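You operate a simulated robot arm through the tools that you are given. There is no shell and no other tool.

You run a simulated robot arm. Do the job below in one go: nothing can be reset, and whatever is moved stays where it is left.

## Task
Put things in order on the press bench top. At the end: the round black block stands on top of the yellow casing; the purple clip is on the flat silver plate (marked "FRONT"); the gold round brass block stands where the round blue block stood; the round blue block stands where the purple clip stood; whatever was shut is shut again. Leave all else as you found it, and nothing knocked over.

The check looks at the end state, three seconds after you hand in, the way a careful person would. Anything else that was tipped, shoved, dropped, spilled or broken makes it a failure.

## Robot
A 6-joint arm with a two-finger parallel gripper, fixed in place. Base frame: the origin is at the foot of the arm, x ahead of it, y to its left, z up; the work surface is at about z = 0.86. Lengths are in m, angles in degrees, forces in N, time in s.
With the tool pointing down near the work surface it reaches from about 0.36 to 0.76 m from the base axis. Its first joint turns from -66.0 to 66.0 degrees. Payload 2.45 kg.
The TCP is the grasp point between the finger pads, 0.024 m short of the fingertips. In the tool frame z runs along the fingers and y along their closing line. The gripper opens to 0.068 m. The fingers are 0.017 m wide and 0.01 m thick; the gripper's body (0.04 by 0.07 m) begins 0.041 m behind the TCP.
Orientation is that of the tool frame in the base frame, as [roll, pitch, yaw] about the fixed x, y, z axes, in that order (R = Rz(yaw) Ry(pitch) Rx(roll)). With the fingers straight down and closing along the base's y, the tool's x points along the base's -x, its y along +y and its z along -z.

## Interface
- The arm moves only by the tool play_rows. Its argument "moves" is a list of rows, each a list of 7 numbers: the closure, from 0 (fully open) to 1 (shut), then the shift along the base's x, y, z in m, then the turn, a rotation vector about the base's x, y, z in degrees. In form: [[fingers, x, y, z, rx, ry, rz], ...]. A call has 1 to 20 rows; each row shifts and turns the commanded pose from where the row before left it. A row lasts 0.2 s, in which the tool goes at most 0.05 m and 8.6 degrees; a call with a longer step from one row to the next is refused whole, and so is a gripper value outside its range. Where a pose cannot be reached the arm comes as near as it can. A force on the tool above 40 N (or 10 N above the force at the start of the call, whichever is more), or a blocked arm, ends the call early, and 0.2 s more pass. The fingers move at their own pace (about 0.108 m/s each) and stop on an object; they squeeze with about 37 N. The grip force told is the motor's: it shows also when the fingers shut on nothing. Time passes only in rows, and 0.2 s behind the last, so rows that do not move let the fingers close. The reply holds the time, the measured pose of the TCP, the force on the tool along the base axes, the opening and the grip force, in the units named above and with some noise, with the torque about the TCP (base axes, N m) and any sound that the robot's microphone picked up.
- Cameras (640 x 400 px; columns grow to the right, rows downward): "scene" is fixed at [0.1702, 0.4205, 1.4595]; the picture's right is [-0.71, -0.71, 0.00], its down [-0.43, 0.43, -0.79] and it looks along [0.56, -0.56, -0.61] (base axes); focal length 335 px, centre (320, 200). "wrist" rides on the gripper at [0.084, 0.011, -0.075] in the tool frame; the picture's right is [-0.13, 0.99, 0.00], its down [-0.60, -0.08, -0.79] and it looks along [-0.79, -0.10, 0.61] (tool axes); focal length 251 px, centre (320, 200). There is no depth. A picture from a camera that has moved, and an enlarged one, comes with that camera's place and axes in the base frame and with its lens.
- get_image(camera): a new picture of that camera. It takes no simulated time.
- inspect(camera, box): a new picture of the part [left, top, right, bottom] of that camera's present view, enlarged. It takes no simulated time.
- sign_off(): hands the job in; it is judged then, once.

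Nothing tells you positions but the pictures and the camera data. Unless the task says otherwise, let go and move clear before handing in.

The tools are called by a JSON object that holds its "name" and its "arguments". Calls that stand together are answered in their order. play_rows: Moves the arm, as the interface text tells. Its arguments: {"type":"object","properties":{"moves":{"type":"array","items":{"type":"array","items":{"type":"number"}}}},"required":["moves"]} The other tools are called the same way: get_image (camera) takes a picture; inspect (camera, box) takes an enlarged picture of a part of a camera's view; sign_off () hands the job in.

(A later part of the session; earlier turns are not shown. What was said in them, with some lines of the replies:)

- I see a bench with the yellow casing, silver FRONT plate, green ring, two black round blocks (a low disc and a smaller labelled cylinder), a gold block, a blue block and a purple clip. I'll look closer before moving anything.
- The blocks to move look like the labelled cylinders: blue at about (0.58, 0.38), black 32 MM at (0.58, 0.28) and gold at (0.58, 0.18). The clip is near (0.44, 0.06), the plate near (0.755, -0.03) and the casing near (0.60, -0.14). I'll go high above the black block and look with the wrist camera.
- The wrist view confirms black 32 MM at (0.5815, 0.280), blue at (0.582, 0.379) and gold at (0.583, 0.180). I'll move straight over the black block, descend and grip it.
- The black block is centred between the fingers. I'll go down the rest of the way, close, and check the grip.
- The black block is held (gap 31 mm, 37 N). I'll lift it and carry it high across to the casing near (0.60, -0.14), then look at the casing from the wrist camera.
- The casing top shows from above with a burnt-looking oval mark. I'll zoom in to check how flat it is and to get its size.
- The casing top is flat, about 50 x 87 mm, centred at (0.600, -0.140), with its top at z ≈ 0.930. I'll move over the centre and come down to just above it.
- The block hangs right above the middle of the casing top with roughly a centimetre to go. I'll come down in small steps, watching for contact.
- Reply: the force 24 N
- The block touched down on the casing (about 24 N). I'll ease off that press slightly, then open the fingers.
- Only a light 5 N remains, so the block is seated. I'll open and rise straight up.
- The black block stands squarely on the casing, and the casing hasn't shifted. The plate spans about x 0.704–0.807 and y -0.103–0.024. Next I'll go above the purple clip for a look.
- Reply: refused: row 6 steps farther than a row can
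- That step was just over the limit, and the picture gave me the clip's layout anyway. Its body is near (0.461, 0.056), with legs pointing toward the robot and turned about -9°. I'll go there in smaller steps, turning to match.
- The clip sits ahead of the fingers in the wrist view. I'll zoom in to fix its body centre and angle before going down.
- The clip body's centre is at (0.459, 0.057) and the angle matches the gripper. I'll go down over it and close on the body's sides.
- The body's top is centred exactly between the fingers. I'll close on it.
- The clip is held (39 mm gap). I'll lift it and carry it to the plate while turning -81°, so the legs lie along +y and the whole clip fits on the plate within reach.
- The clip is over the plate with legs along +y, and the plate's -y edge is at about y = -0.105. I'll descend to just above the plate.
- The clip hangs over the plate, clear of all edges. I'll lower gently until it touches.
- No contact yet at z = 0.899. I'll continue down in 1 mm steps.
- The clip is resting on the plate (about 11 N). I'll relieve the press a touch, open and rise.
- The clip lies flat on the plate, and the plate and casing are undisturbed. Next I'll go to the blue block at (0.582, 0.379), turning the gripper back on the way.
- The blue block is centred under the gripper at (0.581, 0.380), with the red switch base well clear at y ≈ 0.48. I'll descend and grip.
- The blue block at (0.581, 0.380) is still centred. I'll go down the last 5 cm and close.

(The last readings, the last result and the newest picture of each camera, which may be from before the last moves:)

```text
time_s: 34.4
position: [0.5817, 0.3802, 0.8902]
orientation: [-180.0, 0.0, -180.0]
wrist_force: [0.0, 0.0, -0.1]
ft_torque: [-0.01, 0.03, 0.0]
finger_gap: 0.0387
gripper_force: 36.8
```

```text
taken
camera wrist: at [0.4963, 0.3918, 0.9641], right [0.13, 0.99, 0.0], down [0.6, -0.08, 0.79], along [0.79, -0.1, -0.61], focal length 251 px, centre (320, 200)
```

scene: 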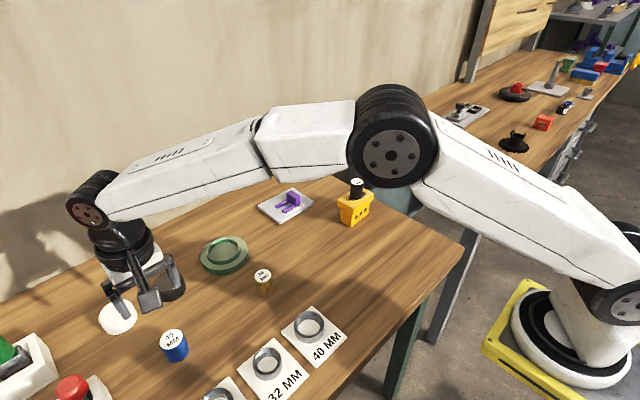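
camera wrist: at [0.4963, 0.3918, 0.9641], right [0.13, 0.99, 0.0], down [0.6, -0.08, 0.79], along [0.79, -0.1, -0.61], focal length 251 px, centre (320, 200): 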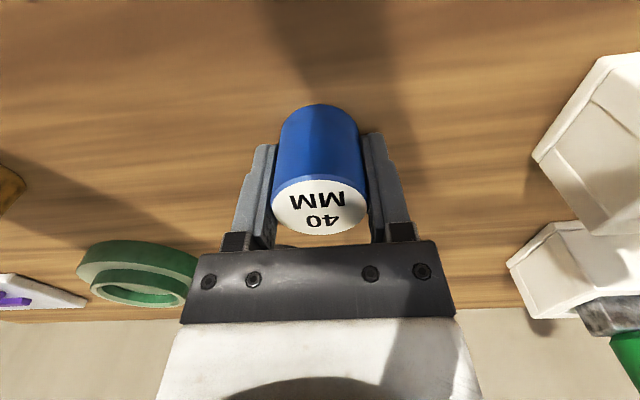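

The blue block is held. I'll lift it and carry it over to where the clip was, about (0.448, 0.058).

{"name": "play_rows", "arguments": {"moves": [[1, 0, 0, 0.015, 0, 0, 0], [1, 0, 0, 0.03, 0, 0, 0], [1, 0, 0, 0.04, 0, 0, 0], [1, 0, 0, 0.04, 0, 0, 0], [1, 0, 0, 0.025, 0, 0, 0], [1, -0.01214, -0.02927, 0, 0, 0, 0], [1, -0.01214, -0.02927, 0, 0, 0, 0], [1, -0.01214, -0.02927, 0, 0, 0, 0], [1, -0.01214, -0.02927, 0, 0, 0, 0], [1, -0.01214, -0.02927, 0, 0, 0, 0], [1, -0.01214, -0.02927, 0, 0, 0, 0], [1, -0.01214, -0.02927, 0, 0, 0, 0], [1, -0.01214, -0.02927, 0, 0, 0, 0], [1, -0.01214, -0.02927, 0, 0, 0, 0], [1, -0.01214, -0.02927, 0, 0, 0, 0], [1, -0.01214, -0.02927, 0, 0, 0, 0], [1, 0, 0, 0, 0, 0, 0]]}}

{"name": "get_image", "arguments": {"camera": "wrist"}}

{"name": "get_image", "arguments": {"camera": "scene"}}

```text
time_s: 38.0
position: [0.4467, 0.0561, 1.0422]
orientation: [-180.0, 0.0, -180.0]
wrist_force: [-0.9, -0.5, -0.5]
ft_torque: [0.02, -0.03, 0.02]
finger_gap: 0.039
gripper_force: 37.2
```

```text
taken
camera wrist: at [0.3619, 0.0672, 1.1166], right [0.13, 0.99, 0.0], down [0.6, -0.08, 0.79], along [0.79, -0.1, -0.61], focal length 251 px, centre (320, 200)
```

wrist: 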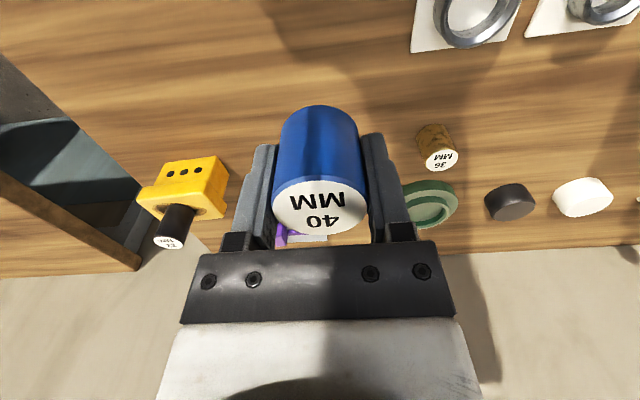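

```text
taken
```

scene: 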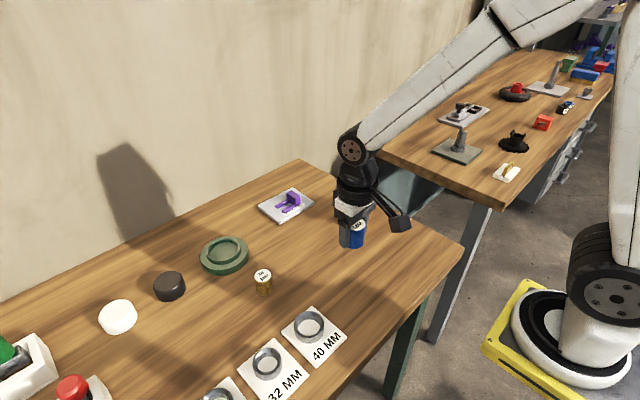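

The spot below is clear. I'll lower the blue block to just above the table.

{"name": "play_rows", "arguments": {"moves": [[1, 0.001, 0.001, -0.04, 0, 0, 0], [1, 0, 0, -0.04, 0, 0, 0], [1, 0, 0, -0.035, 0, 0, 0], [1, 0, 0, -0.025, 0, 0, 0], [1, 0, 0, -0.007, 0, 0, 0], [1, 0, 0, 0, 0, 0, 0]]}}

{"name": "inspect", "arguments": {"camera": "scene", "box": [300, 230, 400, 330]}}

```text
time_s: 39.4
position: [0.4486, 0.0582, 0.8941]
orientation: [180.0, 0.1, 180.0]
wrist_force: [-0.2, -1.0, -1.6]
ft_torque: [0.02, 0.0, 0.02]
finger_gap: 0.0383
gripper_force: 37.1
```

```text
4.00 times, centred on (350, 280) of scene
camera zoom: at [0.1702, 0.4205, 1.4595], right [-0.71, -0.71, 0.0], down [-0.43, 0.43, -0.79], along [0.56, -0.56, -0.61], focal length 1341 px, centre (200, -120)
```

zoom: 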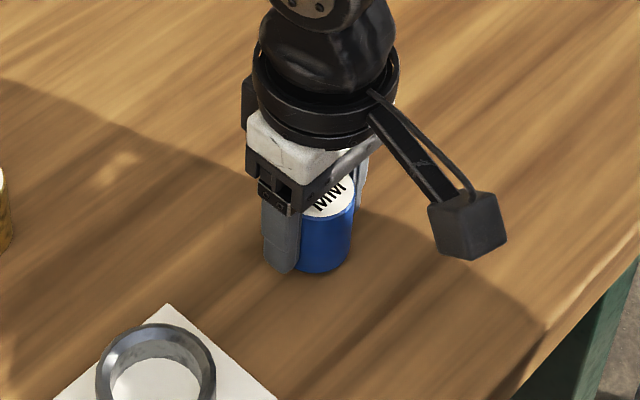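

Nearly on the table with no contact yet. I'll go down in small steps until it seats.

{"name": "play_rows", "arguments": {"moves": [[1, 0, 0, -0.002, 0, 0, 0], [1, 0, 0, -0.0015, 0, 0, 0], [1, 0, 0, -0.001, 0, 0, 0], [1, 0, 0, 0, 0, 0, 0]]}}

```text
time_s: 40.4
position: [0.4483, 0.0592, 0.8904]
orientation: [-179.9, -0.1, -179.9]
wrist_force: [0.1, -0.2, -0.2]
ft_torque: [0.01, 0.03, 0.0]
finger_gap: 0.0391
gripper_force: 37.1
```

{"name": "play_rows", "arguments": {"moves": [[1, 0, 0, -0.0008, 0, 0, 0], [1, 0, 0, -0.0006, 0, 0, 0], [1, 0, 0, 0, 0, 0, 0]]}}

```text
time_s: 41.2
position: [0.4486, 0.0584, 0.8899]
orientation: [-180.0, 0.1, 179.9]
wrist_force: [-2.5, 4.1, 13.7]
ft_torque: [0.21, 0.06, 0.02]
finger_gap: 0.0389
gripper_force: 36.5
```

The blue block has touched the table (about 14 N). I'll ease off, open and rise.

{"name": "play_rows", "arguments": {"moves": [[1, 0, 0, 0.0007, 0, 0, 0], [0.5, 0, 0, 0, 0, 0, 0], [0, 0, 0, 0, 0, 0, 0], [0, 0, 0, 0, 0, 0, 0], [0, 0, 0, 0.01, 0, 0, 0], [0, 0, 0, 0.02, 0, 0, 0], [0, 0, 0, 0.03, 0, 0, 0], [0, 0, 0, 0.04, 0, 0, 0], [0, 0, 0, 0.04, 0, 0, 0], [0, 0, 0, 0, 0, 0, 0]]}}

{"name": "get_image", "arguments": {"camera": "wrist"}}

{"name": "get_image", "arguments": {"camera": "scene"}}

```text
time_s: 43.4
position: [0.4488, 0.0585, 1.0299]
orientation: [179.9, -0.1, -180.0]
wrist_force: [0.6, 0.0, 0.2]
ft_torque: [0.02, 0.01, 0.04]
finger_gap: 0.068
gripper_force: 0.0
```

```text
taken
camera wrist: at [0.3645, 0.0692, 1.1047], right [0.13, 0.99, 0.0], down [0.6, -0.08, 0.79], along [0.79, -0.1, -0.61], focal length 251 px, centre (320, 200)
```

wrist: 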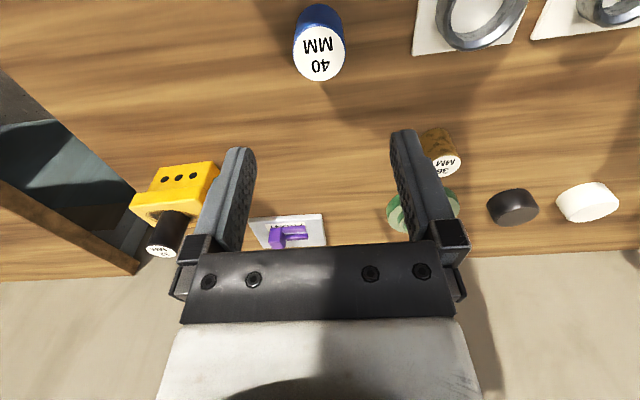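

```text
taken
```

scene: 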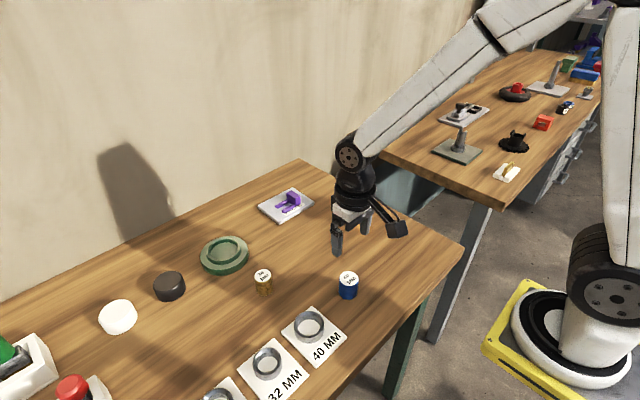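

The blue block stands where the clip was. Next is the gold block at about (0.582, 0.180).

{"name": "play_rows", "arguments": {"moves": [[0, 0.0222, 0.02025, 0, 0, 0, 0], [0, 0.0222, 0.02025, 0, 0, 0, 0], [0, 0.0222, 0.02025, 0, 0, 0, 0], [0, 0.0222, 0.02025, 0, 0, 0, 0], [0, 0.0222, 0.02025, 0, 0, 0, 0], [0, 0.0222, 0.02025, 0, 0, 0, 0], [0, 0, 0, -0.03, 0, 0, 0], [0, 0, 0, -0.03, 0, 0, 0], [0, 0, 0, -0.02, 0, 0, 0], [0, 0, 0, 0, 0, 0, 0]]}}

{"name": "get_image", "arguments": {"camera": "wrist"}}

{"name": "inspect", "arguments": {"camera": "scene", "box": [200, 210, 360, 320]}}

```text
time_s: 45.6
position: [0.5824, 0.1811, 0.9492]
orientation: [-179.9, 0.1, 180.0]
wrist_force: [0.7, 0.1, 0.5]
ft_torque: [0.01, 0.0, -0.01]
finger_gap: 0.0681
gripper_force: 0.1
```

```text
taken
camera wrist: at [0.4968, 0.1913, 1.0236], right [0.13, 0.99, 0.0], down [0.6, -0.08, 0.79], along [0.79, -0.1, -0.61], focal length 251 px, centre (320, 200)
```

wrist: 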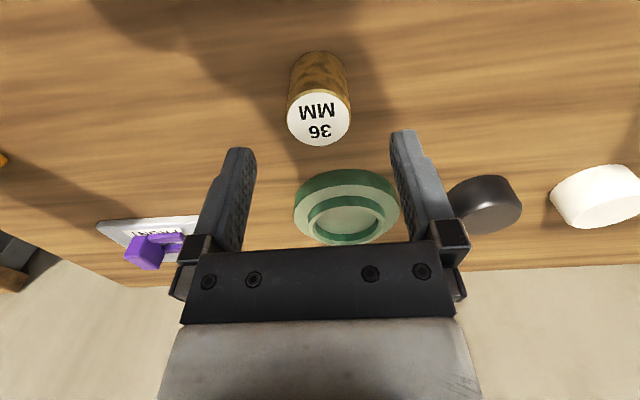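

```text
3.64 times, centred on (280, 265) of scene
camera zoom: at [0.1702, 0.4205, 1.4595], right [-0.71, -0.71, 0.0], down [-0.43, 0.43, -0.79], along [0.56, -0.56, -0.61], focal length 1219 px, centre (466, -36)
```

zoom: 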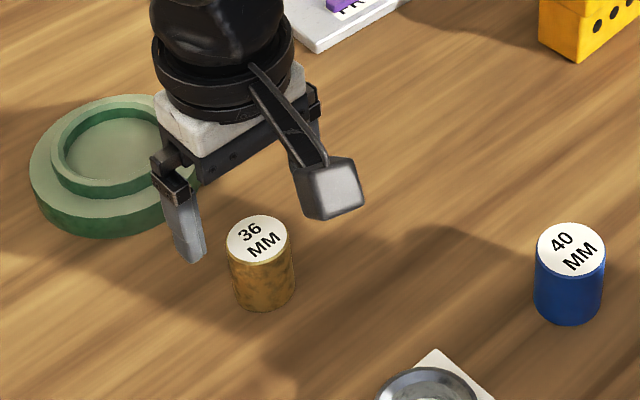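

The gold block is centred at (0.581, 0.180) between the fingers. I'll go down and grip.

{"name": "play_rows", "arguments": {"moves": [[0, -0.001, -0.0005, -0.03, 0, 0, 0], [0, 0, 0, -0.02, 0, 0, 0], [0, 0, 0, -0.0095, 0, 0, 0], [0, 0, 0, 0, 0, 0, 0], [1, 0, 0, 0, 0, 0, 0], [1, 0, 0, 0, 0, 0, 0], [1, 0, 0, 0, 0, 0, 0]]}}

{"name": "get_image", "arguments": {"camera": "wrist"}}

```text
time_s: 47.2
position: [0.5807, 0.179, 0.8897]
orientation: [-180.0, 0.0, 180.0]
wrist_force: [0.6, -0.3, 0.4]
ft_torque: [-0.02, -0.03, -0.02]
finger_gap: 0.0352
gripper_force: 36.7
```

```text
taken
camera wrist: at [0.4963, 0.1895, 0.9643], right [0.13, 0.99, 0.0], down [0.6, -0.08, 0.79], along [0.79, -0.1, -0.61], focal length 251 px, centre (320, 200)
```

wrist: 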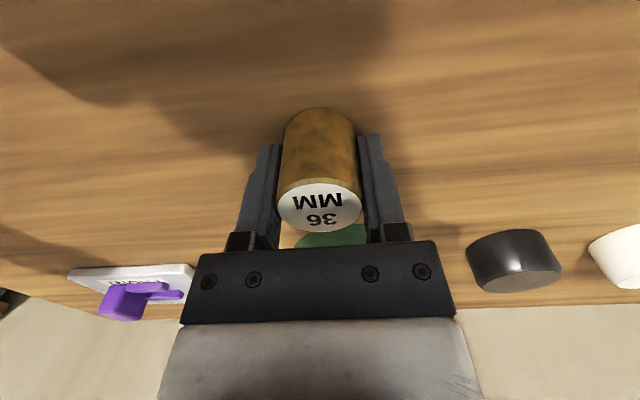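

The gold block is held (35 mm). I'll lift it and carry it along +y to the blue block's old spot at (0.581, 0.380).

{"name": "play_rows", "arguments": {"moves": [[1, 0, 0, 0.01, 0, 0, 0], [1, 0, 0, 0.02, 0, 0, 0], [1, 0, 0, 0.03, 0, 0, 0], [1, 0, 0, 0.03, 0, 0, 0], [1, 0, 0, 0.03, 0, 0, 0], [1, 0, 0.025, 0, 0, 0, 0], [1, 0, 0.025, 0, 0, 0, 0], [1, 0, 0.025, 0, 0, 0, 0], [1, 0, 0.025, 0, 0, 0, 0], [1, 0, 0.025, 0, 0, 0, 0], [1, 0, 0.025, 0, 0, 0, 0], [1, 0, 0.025, 0, 0, 0, 0], [1, 0, 0.025, 0, 0, 0, 0], [1, 0, 0, 0, 0, 0, 0]]}}

{"name": "get_image", "arguments": {"camera": "wrist"}}

{"name": "get_image", "arguments": {"camera": "scene"}}

```text
time_s: 50.2
position: [0.5794, 0.3803, 1.0097]
orientation: [-179.9, 0.0, 179.9]
wrist_force: [-0.5, -0.1, -1.5]
ft_torque: [0.04, -0.01, 0.0]
finger_gap: 0.0354
gripper_force: 36.6
```

```text
taken
camera wrist: at [0.4957, 0.39, 1.0847], right [0.13, 0.99, 0.0], down [0.6, -0.08, 0.79], along [0.79, -0.1, -0.61], focal length 251 px, centre (320, 200)
```

wrist: 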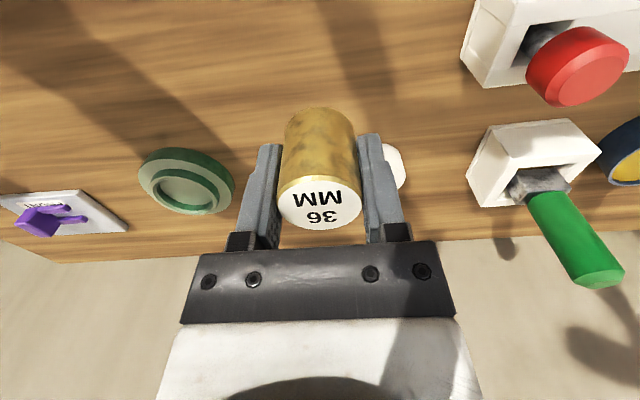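

```text
taken
```

scene: 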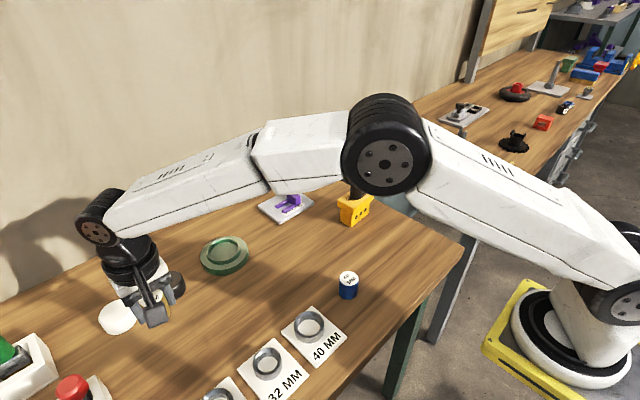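

The gold block is over the blue block's old spot. I'll lower to just above the table.

{"name": "play_rows", "arguments": {"moves": [[1, 0.001, 0, -0.04, 0, 0, 0], [1, 0, 0, -0.04, 0, 0, 0], [1, 0, 0, -0.025, 0, 0, 0], [1, 0, 0, -0.011, 0, 0, 0], [1, 0, 0, 0, 0, 0, 0]]}}

{"name": "inspect", "arguments": {"camera": "scene", "box": [100, 260, 260, 400]}}

```text
time_s: 51.4
position: [0.5811, 0.3793, 0.8929]
orientation: [180.0, 0.0, -179.9]
wrist_force: [0.4, -0.6, -1.7]
ft_torque: [0.02, -0.02, 0.01]
finger_gap: 0.0349
gripper_force: 37.2
```

```text
2.86 times, centred on (180, 330) of scene
camera zoom: at [0.1702, 0.4205, 1.4595], right [-0.71, -0.71, 0.0], down [-0.43, 0.43, -0.79], along [0.56, -0.56, -0.61], focal length 958 px, centre (720, -171)
```

zoom: 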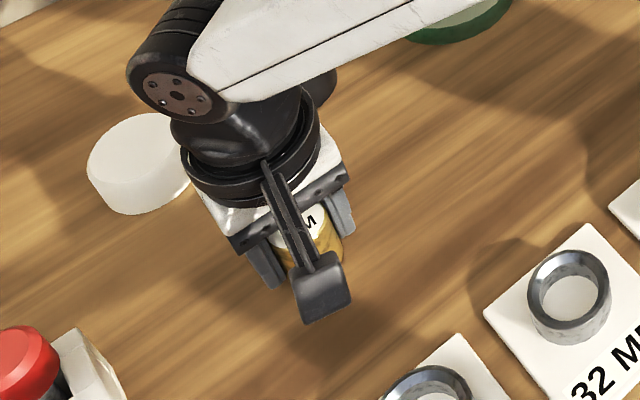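

Roughly 3 mm remain above the table. I'll take small downward steps until it touches.

{"name": "play_rows", "arguments": {"moves": [[1, 0, 0, -0.0015, 0, 0, 0], [1, 0, 0, -0.001, 0, 0, 0], [1, 0, 0, -0.0008, 0, 0, 0], [1, 0, 0, 0, 0, 0, 0]]}}

```text
time_s: 52.4
position: [0.5827, 0.3789, 0.8914]
orientation: [-180.0, 0.1, 180.0]
wrist_force: [-2.6, -1.1, 8.2]
ft_torque: [-0.12, 0.14, -0.02]
finger_gap: 0.0351
gripper_force: 36.6
```

The gold block is seated (about 8 N). I'll ease off, open and rise clear.

{"name": "play_rows", "arguments": {"moves": [[1, 0, 0, 0.0005, 0, 0, 0], [0.5, 0, 0, 0, 0, 0, 0], [0, 0, 0, 0, 0, 0, 0], [0, 0, 0, 0, 0, 0, 0], [0, 0, 0, 0.01, 0, 0, 0], [0, 0, 0, 0.02, 0, 0, 0], [0, 0, 0, 0.03, 0, 0, 0], [0, 0, 0, 0.04, 0, 0, 0], [0, 0, 0, 0.04, 0, 0, 0], [0, 0, 0, 0, 0, 0, 0]]}}

{"name": "get_image", "arguments": {"camera": "wrist"}}

{"name": "get_image", "arguments": {"camera": "scene"}}

```text
time_s: 54.6
position: [0.5827, 0.378, 1.0304]
orientation: [-180.0, 0.1, 180.0]
wrist_force: [-0.3, -1.0, -0.6]
ft_torque: [0.04, 0.01, -0.01]
finger_gap: 0.0677
gripper_force: 0.1
```

```text
taken
camera wrist: at [0.4982, 0.389, 1.105], right [0.13, 0.99, 0.0], down [0.6, -0.08, 0.79], along [0.79, -0.1, -0.61], focal length 251 px, centre (320, 200)
```

wrist: 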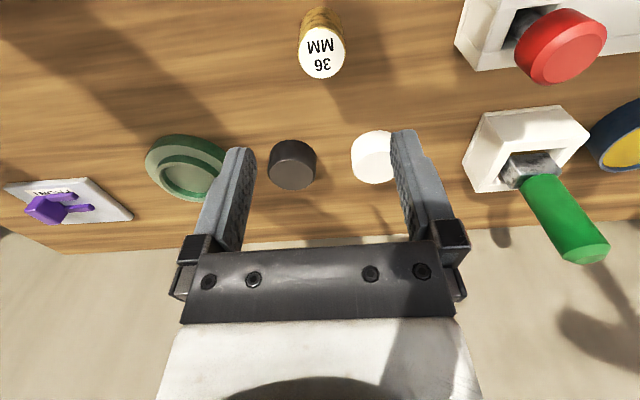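

```text
taken
```

scene: 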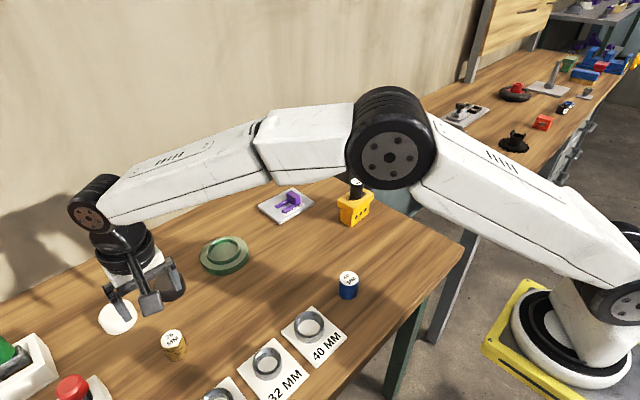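

Gold now stands at the blue block's old spot. I'll raise the arm back to near its starting pose for an unobstructed final check.

{"name": "play_rows", "arguments": {"moves": [[0, 0, 0, 0.04, 0, 0, 0], [0, 0, 0, 0.04, 0, 0, 0], [0, 0, 0, 0.04, 0, 0, 0], [0, 0, 0, 0.03, 0, 0, 0], [0, -0.0136, -0.0397, 0, 0, 0, 0], [0, -0.0136, -0.0397, 0, 0, 0, 0], [0, -0.0136, -0.0397, 0, 0, 0, 0], [0, -0.0136, -0.0397, 0, 0, 0, 0], [0, -0.0136, -0.0397, 0, 0, 0, 0], [0, -0.0136, -0.0397, 0, 0, 0, 0], [0, -0.0136, -0.0397, 0, 0, 0, 0], [0, -0.0136, -0.0397, 0, 0, 0, 0], [0, -0.0136, -0.0397, 0, 0, 0, 0], [0, -0.0136, -0.0397, 0, 0, 0, 0], [0, -0.0136, -0.0397, 0, 0, 0, 0], [0, 0, 0, 0, 0, 0, 0]]}}

{"name": "get_image", "arguments": {"camera": "scene"}}

{"name": "inspect", "arguments": {"camera": "scene", "box": [240, 150, 400, 250]}}

{"name": "inspect", "arguments": {"camera": "scene", "box": [0, 220, 380, 400]}}

{"name": "get_image", "arguments": {"camera": "wrist"}}

```text
time_s: 58.0
position: [0.4334, -0.0577, 1.1827]
orientation: [-179.9, 0.0, -180.0]
wrist_force: [1.4, 0.1, -0.4]
ft_torque: [-0.01, 0.02, 0.0]
finger_gap: 0.0675
gripper_force: 0.0
```

```text
taken
```

scene: 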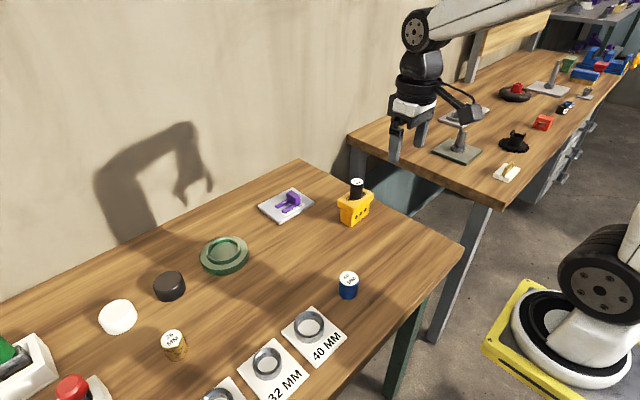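

```text
4.00 times, centred on (320, 200) of scene
camera zoom: at [0.1702, 0.4205, 1.4595], right [-0.71, -0.71, 0.0], down [-0.43, 0.43, -0.79], along [0.56, -0.56, -0.61], focal length 1341 px, centre (320, 200)
```

zoom: 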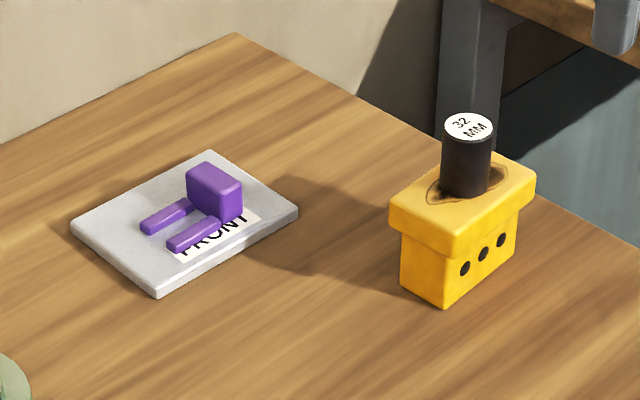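

```text
1.68 times, centred on (190, 310) of scene
camera zoom: at [0.1702, 0.4205, 1.4595], right [-0.71, -0.71, 0.0], down [-0.43, 0.43, -0.79], along [0.56, -0.56, -0.61], focal length 565 px, centre (539, 15)
```

zoom: 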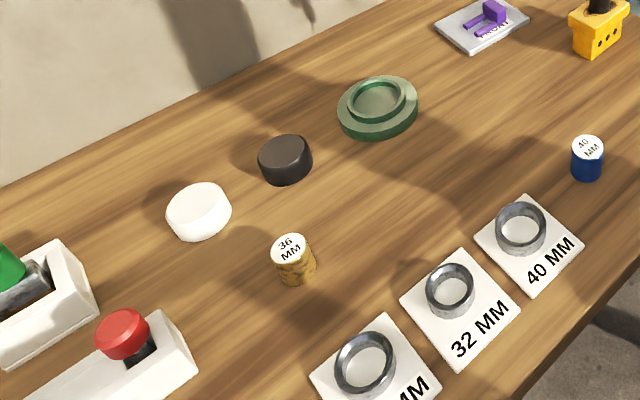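

```text
taken
camera wrist: at [0.3475, -0.0471, 1.2578], right [0.13, 0.99, 0.0], down [0.6, -0.08, 0.79], along [0.79, -0.1, -0.61], focal length 251 px, centre (320, 200)
```

wrist: 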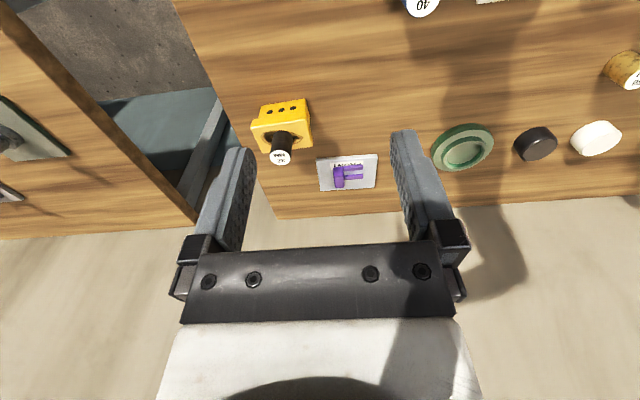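

All four items look placed, but the plate's outline seems a pixel or two off from the start. I'll compare using the same crops as before.

{"name": "inspect", "arguments": {"camera": "scene", "box": [250, 170, 330, 230]}}

{"name": "inspect", "arguments": {"camera": "scene", "box": [250, 170, 400, 260]}}

{"name": "inspect", "arguments": {"camera": "scene", "box": [80, 240, 240, 400]}}

{"name": "inspect", "arguments": {"camera": "scene", "box": [190, 220, 380, 340]}}

```text
6.67 times, centred on (290, 200) of scene
camera zoom: at [0.1702, 0.4205, 1.4595], right [-0.71, -0.71, 0.0], down [-0.43, 0.43, -0.79], along [0.56, -0.56, -0.61], focal length 2236 px, centre (520, 200)
```

zoom: 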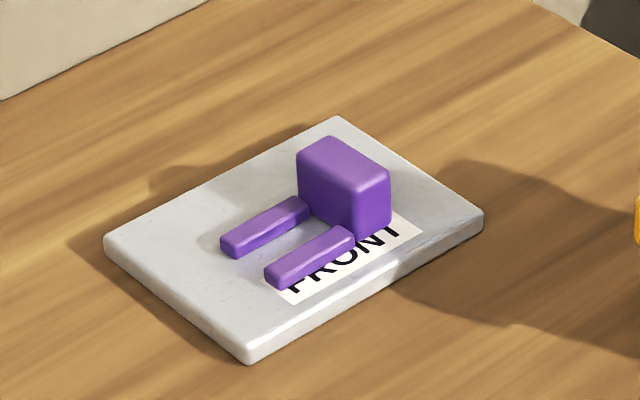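

```text
4.27 times, centred on (325, 215) of scene
camera zoom: at [0.1702, 0.4205, 1.4595], right [-0.71, -0.71, 0.0], down [-0.43, 0.43, -0.79], along [0.56, -0.56, -0.61], focal length 1431 px, centre (299, 136)
```

zoom: 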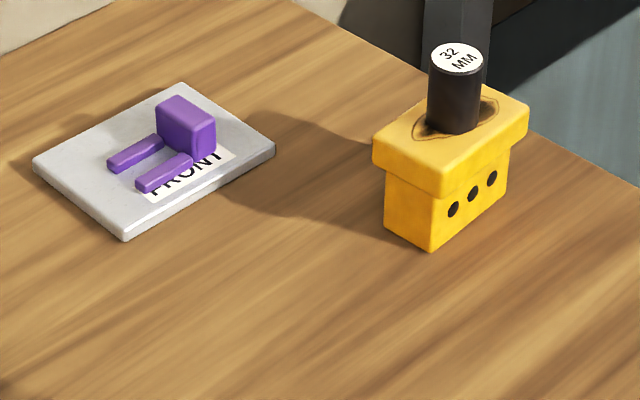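

```text
2.50 times, centred on (160, 320) of scene
camera zoom: at [0.1702, 0.4205, 1.4595], right [-0.71, -0.71, 0.0], down [-0.43, 0.43, -0.79], along [0.56, -0.56, -0.61], focal length 838 px, centre (720, -100)
```

zoom: 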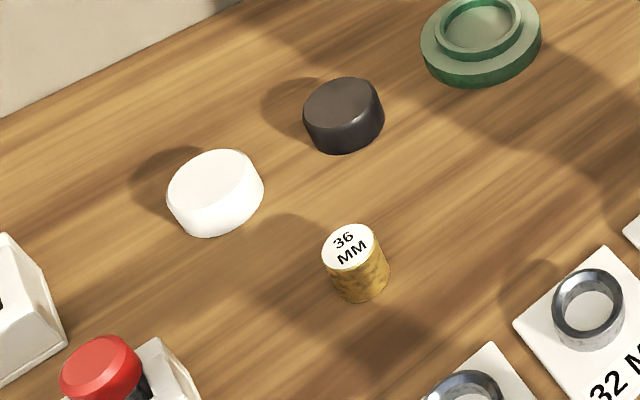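

```text
3.33 times, centred on (285, 280) of scene
camera zoom: at [0.1702, 0.4205, 1.4595], right [-0.71, -0.71, 0.0], down [-0.43, 0.43, -0.79], along [0.56, -0.56, -0.61], focal length 1118 px, centre (437, -67)
```

zoom: 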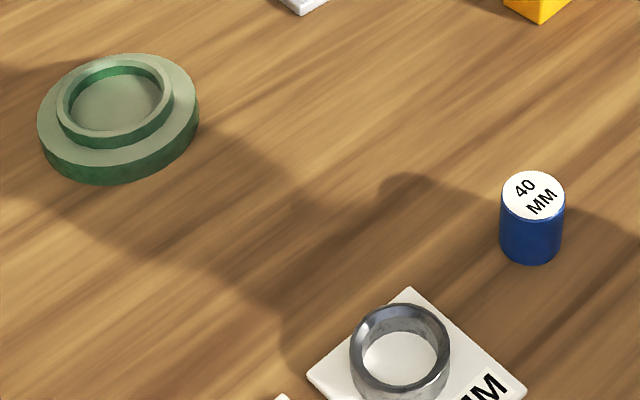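

Everything stands where it should, but the plate (clip included) shifted about 8 mm in +x when the fingers let go. I'll bring it back by pressing the open fingertips lightly on its bare front strip, clear of the clip, and drawing it back. First I'll move above that strip.

{"name": "play_rows", "arguments": {"moves": [[0, 0.0317, 0.002, -0.0147, 0, 0, 0], [0, 0.0317, 0.002, -0.0147, 0, 0, 0], [0, 0.0317, 0.002, -0.0147, 0, 0, 0], [0, 0.0317, 0.002, -0.0147, 0, 0, 0], [0, 0.0317, 0.002, -0.0147, 0, 0, 0], [0, 0.0317, 0.002, -0.0147, 0, 0, 0], [0, 0.0317, 0.002, -0.0147, 0, 0, 0], [0, 0.0317, 0.002, -0.0147, 0, 0, 0], [0, 0.0317, 0.002, -0.0147, 0, 0, 0], [0, 0, 0, 0, 0, 0, 0], [0, 0, 0, -0.04, 0, 0, 0], [0, 0, 0, -0.04, 0, 0, 0], [0, 0, 0, -0.03, 0, 0, 0], [0, 0, 0, -0.02, 0, 0, 0], [0, 0, 0, 0, 0, 0, 0]]}}

{"name": "get_image", "arguments": {"camera": "wrist"}}

{"name": "inspect", "arguments": {"camera": "scene", "box": [250, 170, 330, 230]}}

```text
time_s: 61.2
position: [0.7182, -0.0382, 0.9198]
orientation: [180.0, 0.1, 179.9]
wrist_force: [0.5, 0.2, 0.2]
ft_torque: [0.01, 0.01, -0.01]
finger_gap: 0.0682
gripper_force: 0.1
```

```text
taken
camera wrist: at [0.6333, -0.0273, 0.9945], right [0.13, 0.99, 0.0], down [0.6, -0.08, 0.79], along [0.79, -0.1, -0.61], focal length 251 px, centre (320, 200)
```

wrist: 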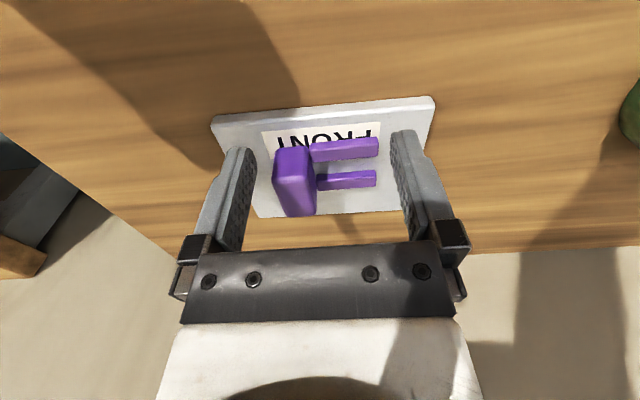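

```text
6.67 times, centred on (290, 200) of scene
camera zoom: at [0.1702, 0.4205, 1.4595], right [-0.71, -0.71, 0.0], down [-0.43, 0.43, -0.79], along [0.56, -0.56, -0.61], focal length 2236 px, centre (520, 200)
```

zoom: 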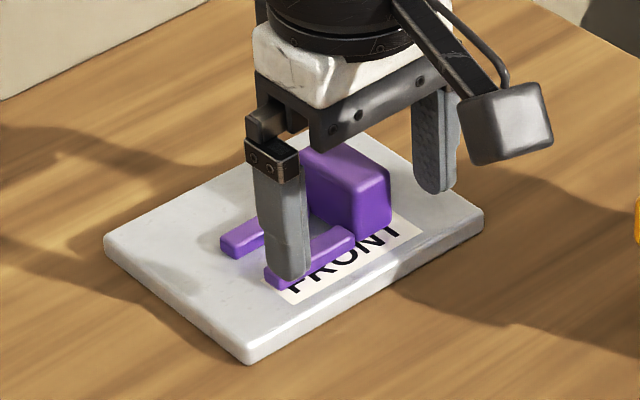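

The fingers are over the bare front strip: plate edge at x ≈ 0.712, nearest clip side at x ≈ 0.737. I'll lower gently until the fingertips press lightly.

{"name": "play_rows", "arguments": {"moves": [[0, 0.003, 0, -0.01, 0, 0, 0], [0, 0, 0, -0.01, 0, 0, 0], [0, 0, 0, -0.003, 0, 0, 0], [0, 0, 0, 0, 0, 0, 0]]}}

{"name": "inspect", "arguments": {"camera": "scene", "box": [250, 170, 330, 230]}}

```text
time_s: 62.2
position: [0.7216, -0.0389, 0.8968]
orientation: [179.9, 0.0, -179.9]
wrist_force: [0.1, 0.1, 0.1]
ft_torque: [0.01, -0.01, -0.01]
finger_gap: 0.0682
gripper_force: 0.1
```

```text
6.67 times, centred on (290, 200) of scene
camera zoom: at [0.1702, 0.4205, 1.4595], right [-0.71, -0.71, 0.0], down [-0.43, 0.43, -0.79], along [0.56, -0.56, -0.61], focal length 2236 px, centre (520, 200)
```

zoom: 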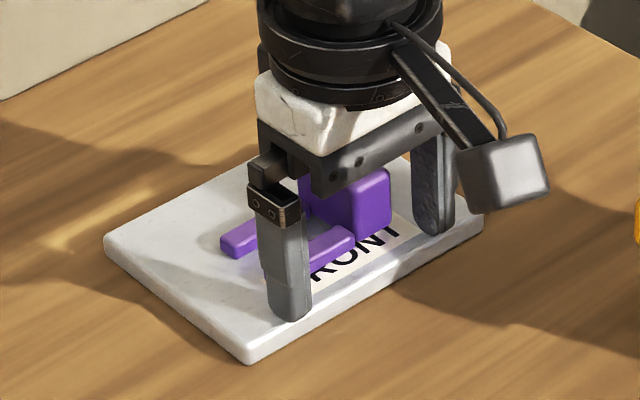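

The fingertips are just above the strip, well clear of the clip. I'll step down in 1 mm moves until there's a light press.

{"name": "play_rows", "arguments": {"moves": [[0, 0, 0, -0.001, 0, 0, 0], [0, 0, 0, -0.001, 0, 0, 0], [0, 0, 0, -0.001, 0, 0, 0], [0, 0, 0, 0, 0, 0, 0]]}}

```text
time_s: 63.2
position: [0.7207, -0.0398, 0.8944]
orientation: [-180.0, 0.3, 179.9]
wrist_force: [-15.0, 0.3, 32.1]
ft_torque: [0.22, 0.35, 0.08]
finger_gap: 0.0682
gripper_force: 0.2
```

It pressed harder than intended (32 N). I'll back off to a light touch and check the plate.

{"name": "play_rows", "arguments": {"moves": [[0, 0, 0, 0.001, 0, 0, 0], [0, 0, 0, 0, 0, 0, 0]]}}

{"name": "inspect", "arguments": {"camera": "scene", "box": [250, 170, 330, 230]}}

```text
time_s: 63.8
position: [0.7215, -0.0397, 0.895]
orientation: [180.0, 0.3, -180.0]
wrist_force: [-4.1, 0.6, 24.4]
ft_torque: [0.17, 0.16, 0.05]
finger_gap: 0.0679
gripper_force: 0.0
```

```text
6.67 times, centred on (290, 200) of scene
camera zoom: at [0.1695, 0.4205, 1.4596], right [-0.71, -0.71, 0.0], down [-0.43, 0.43, -0.79], along [0.56, -0.56, -0.61], focal length 2236 px, centre (520, 200)
```

zoom: 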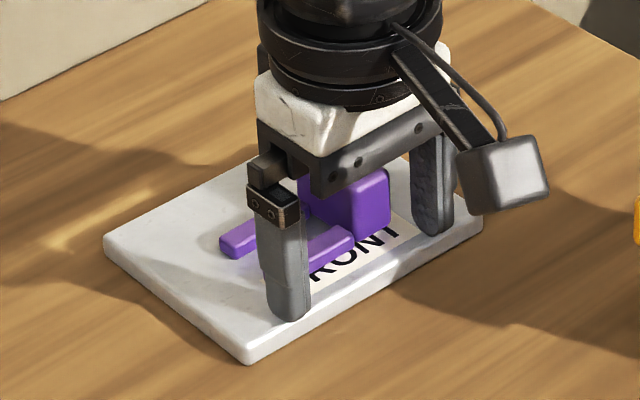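

The plate hasn't moved and the fingertips are pressing with about 24 N. I'll draw back toward -x in small steps.

{"name": "play_rows", "arguments": {"moves": [[0, -0.002, 0, 0, 0, 0, 0], [0, -0.002, 0, 0, 0, 0, 0], [0, 0, 0, 0, 0, 0, 0]]}}

{"name": "inspect", "arguments": {"camera": "scene", "box": [250, 170, 330, 230]}}

```text
time_s: 64.6
position: [0.717, -0.0403, 0.8951]
orientation: [-180.0, 0.3, 179.9]
wrist_force: [9.1, 1.0, 17.5]
ft_torque: [0.09, -0.21, 0.0]
finger_gap: 0.0678
gripper_force: 0.1
```

```text
6.67 times, centred on (290, 200) of scene
camera zoom: at [0.17, 0.4205, 1.4595], right [-0.71, -0.71, 0.0], down [-0.43, 0.43, -0.79], along [0.56, -0.56, -0.61], focal length 2236 px, centre (520, 200)
```

zoom: 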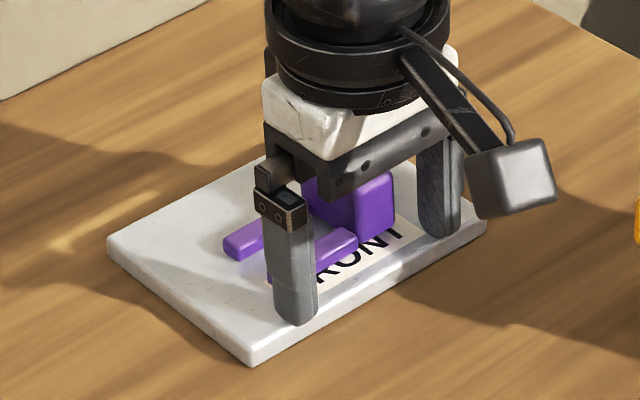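

It works: the plate and clip came back about 2–3 mm together. I'll continue.

{"name": "play_rows", "arguments": {"moves": [[0, -0.002, 0, 0, 0, 0, 0], [0, -0.002, 0, 0, 0, 0, 0], [0, -0.001, 0, 0, 0, 0, 0], [0, 0, 0, 0, 0, 0, 0]]}}

{"name": "inspect", "arguments": {"camera": "scene", "box": [250, 170, 330, 230]}}

```text
time_s: 65.6
position: [0.7137, -0.0391, 0.8959]
orientation: [-179.9, 0.2, 180.0]
wrist_force: [7.9, -1.3, 17.5]
ft_torque: [0.26, -0.2, -0.15]
finger_gap: 0.067
gripper_force: 0.0
```

```text
6.67 times, centred on (290, 200) of scene
camera zoom: at [0.17, 0.4204, 1.4596], right [-0.71, -0.71, 0.0], down [-0.43, 0.43, -0.79], along [0.56, -0.56, -0.61], focal length 2236 px, centre (520, 200)
```

zoom: 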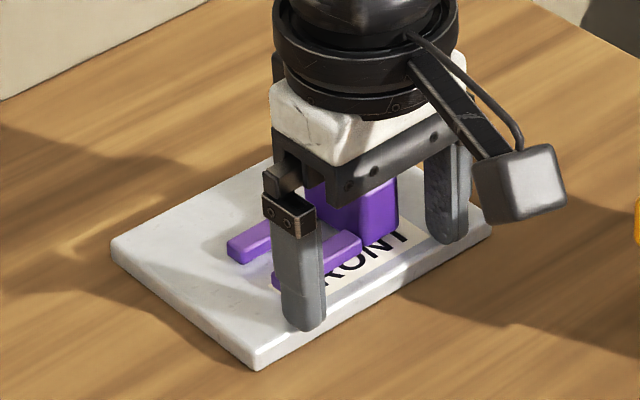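

The plate is more than halfway back, with about 3 mm to go. I'll draw it slightly further.

{"name": "play_rows", "arguments": {"moves": [[0, -0.002, 0, 0, 0, 0, 0], [0, -0.0015, 0, 0, 0, 0, 0], [0, 0, 0, 0, 0, 0, 0]]}}

{"name": "inspect", "arguments": {"camera": "scene", "box": [250, 170, 330, 230]}}

{"name": "inspect", "arguments": {"camera": "scene", "box": [250, 170, 400, 260]}}

```text
time_s: 66.4
position: [0.7086, -0.0398, 0.8956]
orientation: [180.0, 0.3, -179.9]
wrist_force: [8.5, 2.0, 17.7]
ft_torque: [0.1, -0.25, 0.0]
finger_gap: 0.0676
gripper_force: 0.0
```

```text
6.67 times, centred on (290, 200) of scene
camera zoom: at [0.17, 0.4206, 1.4595], right [-0.71, -0.71, 0.0], down [-0.43, 0.43, -0.79], along [0.56, -0.56, -0.61], focal length 2236 px, centre (520, 200)
```

zoom: 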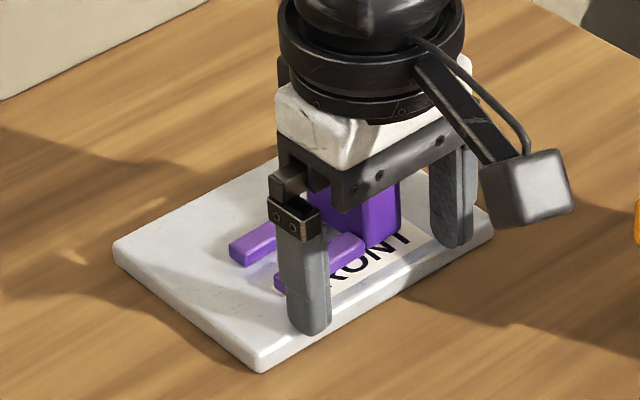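

```text
4.27 times, centred on (325, 215) of scene
camera zoom: at [0.17, 0.4206, 1.4595], right [-0.71, -0.71, 0.0], down [-0.43, 0.43, -0.79], along [0.56, -0.56, -0.61], focal length 1431 px, centre (299, 136)
```

zoom: 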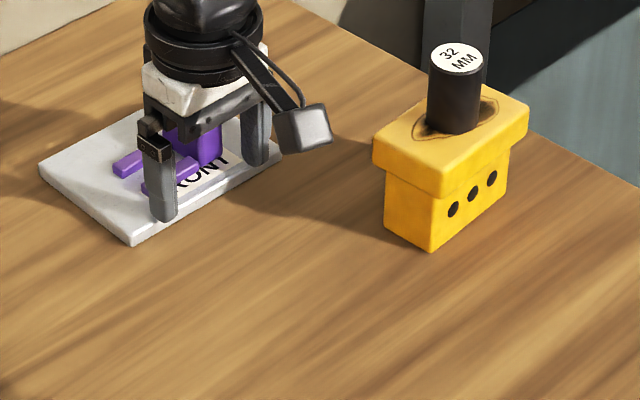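

The plate is now within about 1 mm of its original outline. I'll lift straight off and check without the gripper in the way.

{"name": "play_rows", "arguments": {"moves": [[0, 0, 0, 0.003, 0, 0, 0], [0, 0, 0, 0.01, 0, 0, 0], [0, 0, 0, 0.03, 0, 0, 0], [0, 0, 0, 0.04, 0, 0, 0], [0, 0, 0, 0.04, 0, 0, 0], [0, 0, 0, 0.04, 0, 0, 0], [0, -0.0275, -0.002, 0.0125, 0, 0, 0], [0, -0.0275, -0.002, 0.0125, 0, 0, 0], [0, -0.0275, -0.002, 0.0125, 0, 0, 0], [0, -0.0275, -0.002, 0.0125, 0, 0, 0], [0, -0.0275, -0.002, 0.0125, 0, 0, 0], [0, -0.0275, -0.002, 0.0125, 0, 0, 0], [0, -0.0275, -0.002, 0.0125, 0, 0, 0], [0, -0.0275, -0.002, 0.0125, 0, 0, 0], [0, -0.0275, -0.002, 0.0125, 0, 0, 0], [0, -0.0275, -0.002, 0.0125, 0, 0, 0], [0, 0, 0, 0, 0, 0, 0]]}}

{"name": "inspect", "arguments": {"camera": "scene", "box": [250, 170, 400, 260]}}

{"name": "inspect", "arguments": {"camera": "scene", "box": [250, 170, 330, 230]}}

{"name": "get_image", "arguments": {"camera": "scene"}}

{"name": "inspect", "arguments": {"camera": "scene", "box": [0, 280, 360, 400]}}

```text
time_s: 70.0
position: [0.4332, -0.0593, 1.1819]
orientation: [179.9, 0.1, 180.0]
wrist_force: [-0.6, 0.4, -0.8]
ft_torque: [0.02, -0.01, 0.0]
finger_gap: 0.0677
gripper_force: 0.1
```

```text
4.27 times, centred on (325, 215) of scene
camera zoom: at [0.1702, 0.4205, 1.4595], right [-0.71, -0.71, 0.0], down [-0.43, 0.43, -0.79], along [0.56, -0.56, -0.61], focal length 1431 px, centre (299, 136)
```

zoom: 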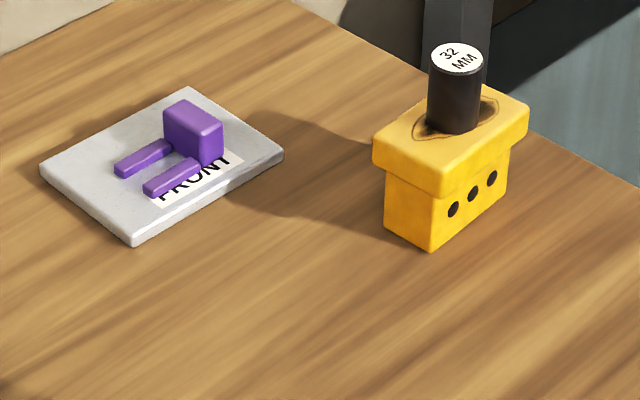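

```text
6.67 times, centred on (290, 200) of scene
camera zoom: at [0.1702, 0.4205, 1.4595], right [-0.71, -0.71, 0.0], down [-0.43, 0.43, -0.79], along [0.56, -0.56, -0.61], focal length 2236 px, centre (520, 200)
```

zoom: 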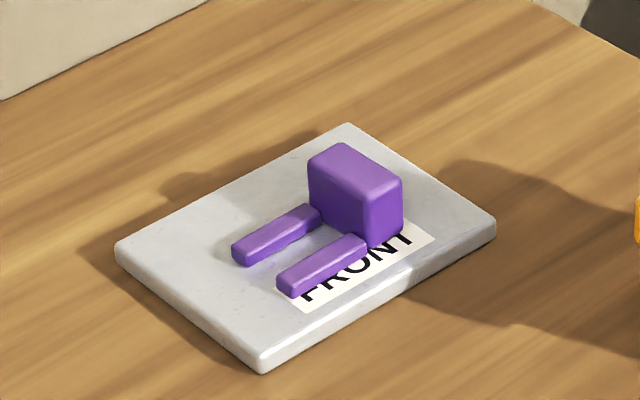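

```text
taken
```

scene: 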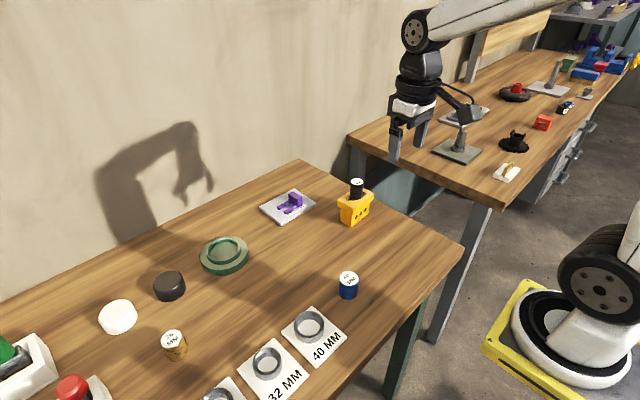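

```text
1.78 times, centred on (180, 340) of scene
camera zoom: at [0.1702, 0.4205, 1.4595], right [-0.71, -0.71, 0.0], down [-0.43, 0.43, -0.79], along [0.56, -0.56, -0.61], focal length 596 px, centre (569, -49)
```

zoom: 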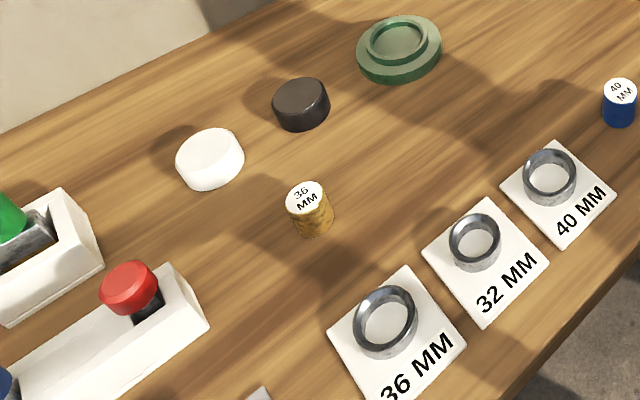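

The plate is back on its original outline with the clip on it, black stands on the casing, and gold and blue stand in their new spots. Everything else matches the first picture, nothing was opened, and the arm is clear with its gripper empty, so I'm handing in.

{"name": "sign_off", "arguments": {}}

```text
The job is handed in.
```

The bench is arranged as you asked, and I've handed the job in. In the last pictures everything stood upright and the arm was clear with its gripper empty.

- **Black block:** the 32 MM block stands in the middle of the yellow casing's top. I took it, not the low black disc, as the "round black block" because it matches the labelled blue and gold ones.
- **Purple clip:** it lies flat on the silver "FRONT" plate, turned sideways so all of it fits, and it partly covers the label.
- **Gold block:** it stands where the blue block stood.
- **Blue block:** it stands where the clip was, at about the middle of the clip's old footprint.
- **Shut items:** I opened nothing, so nothing needed shutting.

When I let go of the clip, the plate slid about 8 mm with the clip on it. I drew it back with the fingertips, and its corners now line up with the first picture. Nothing else on the bench looks moved.
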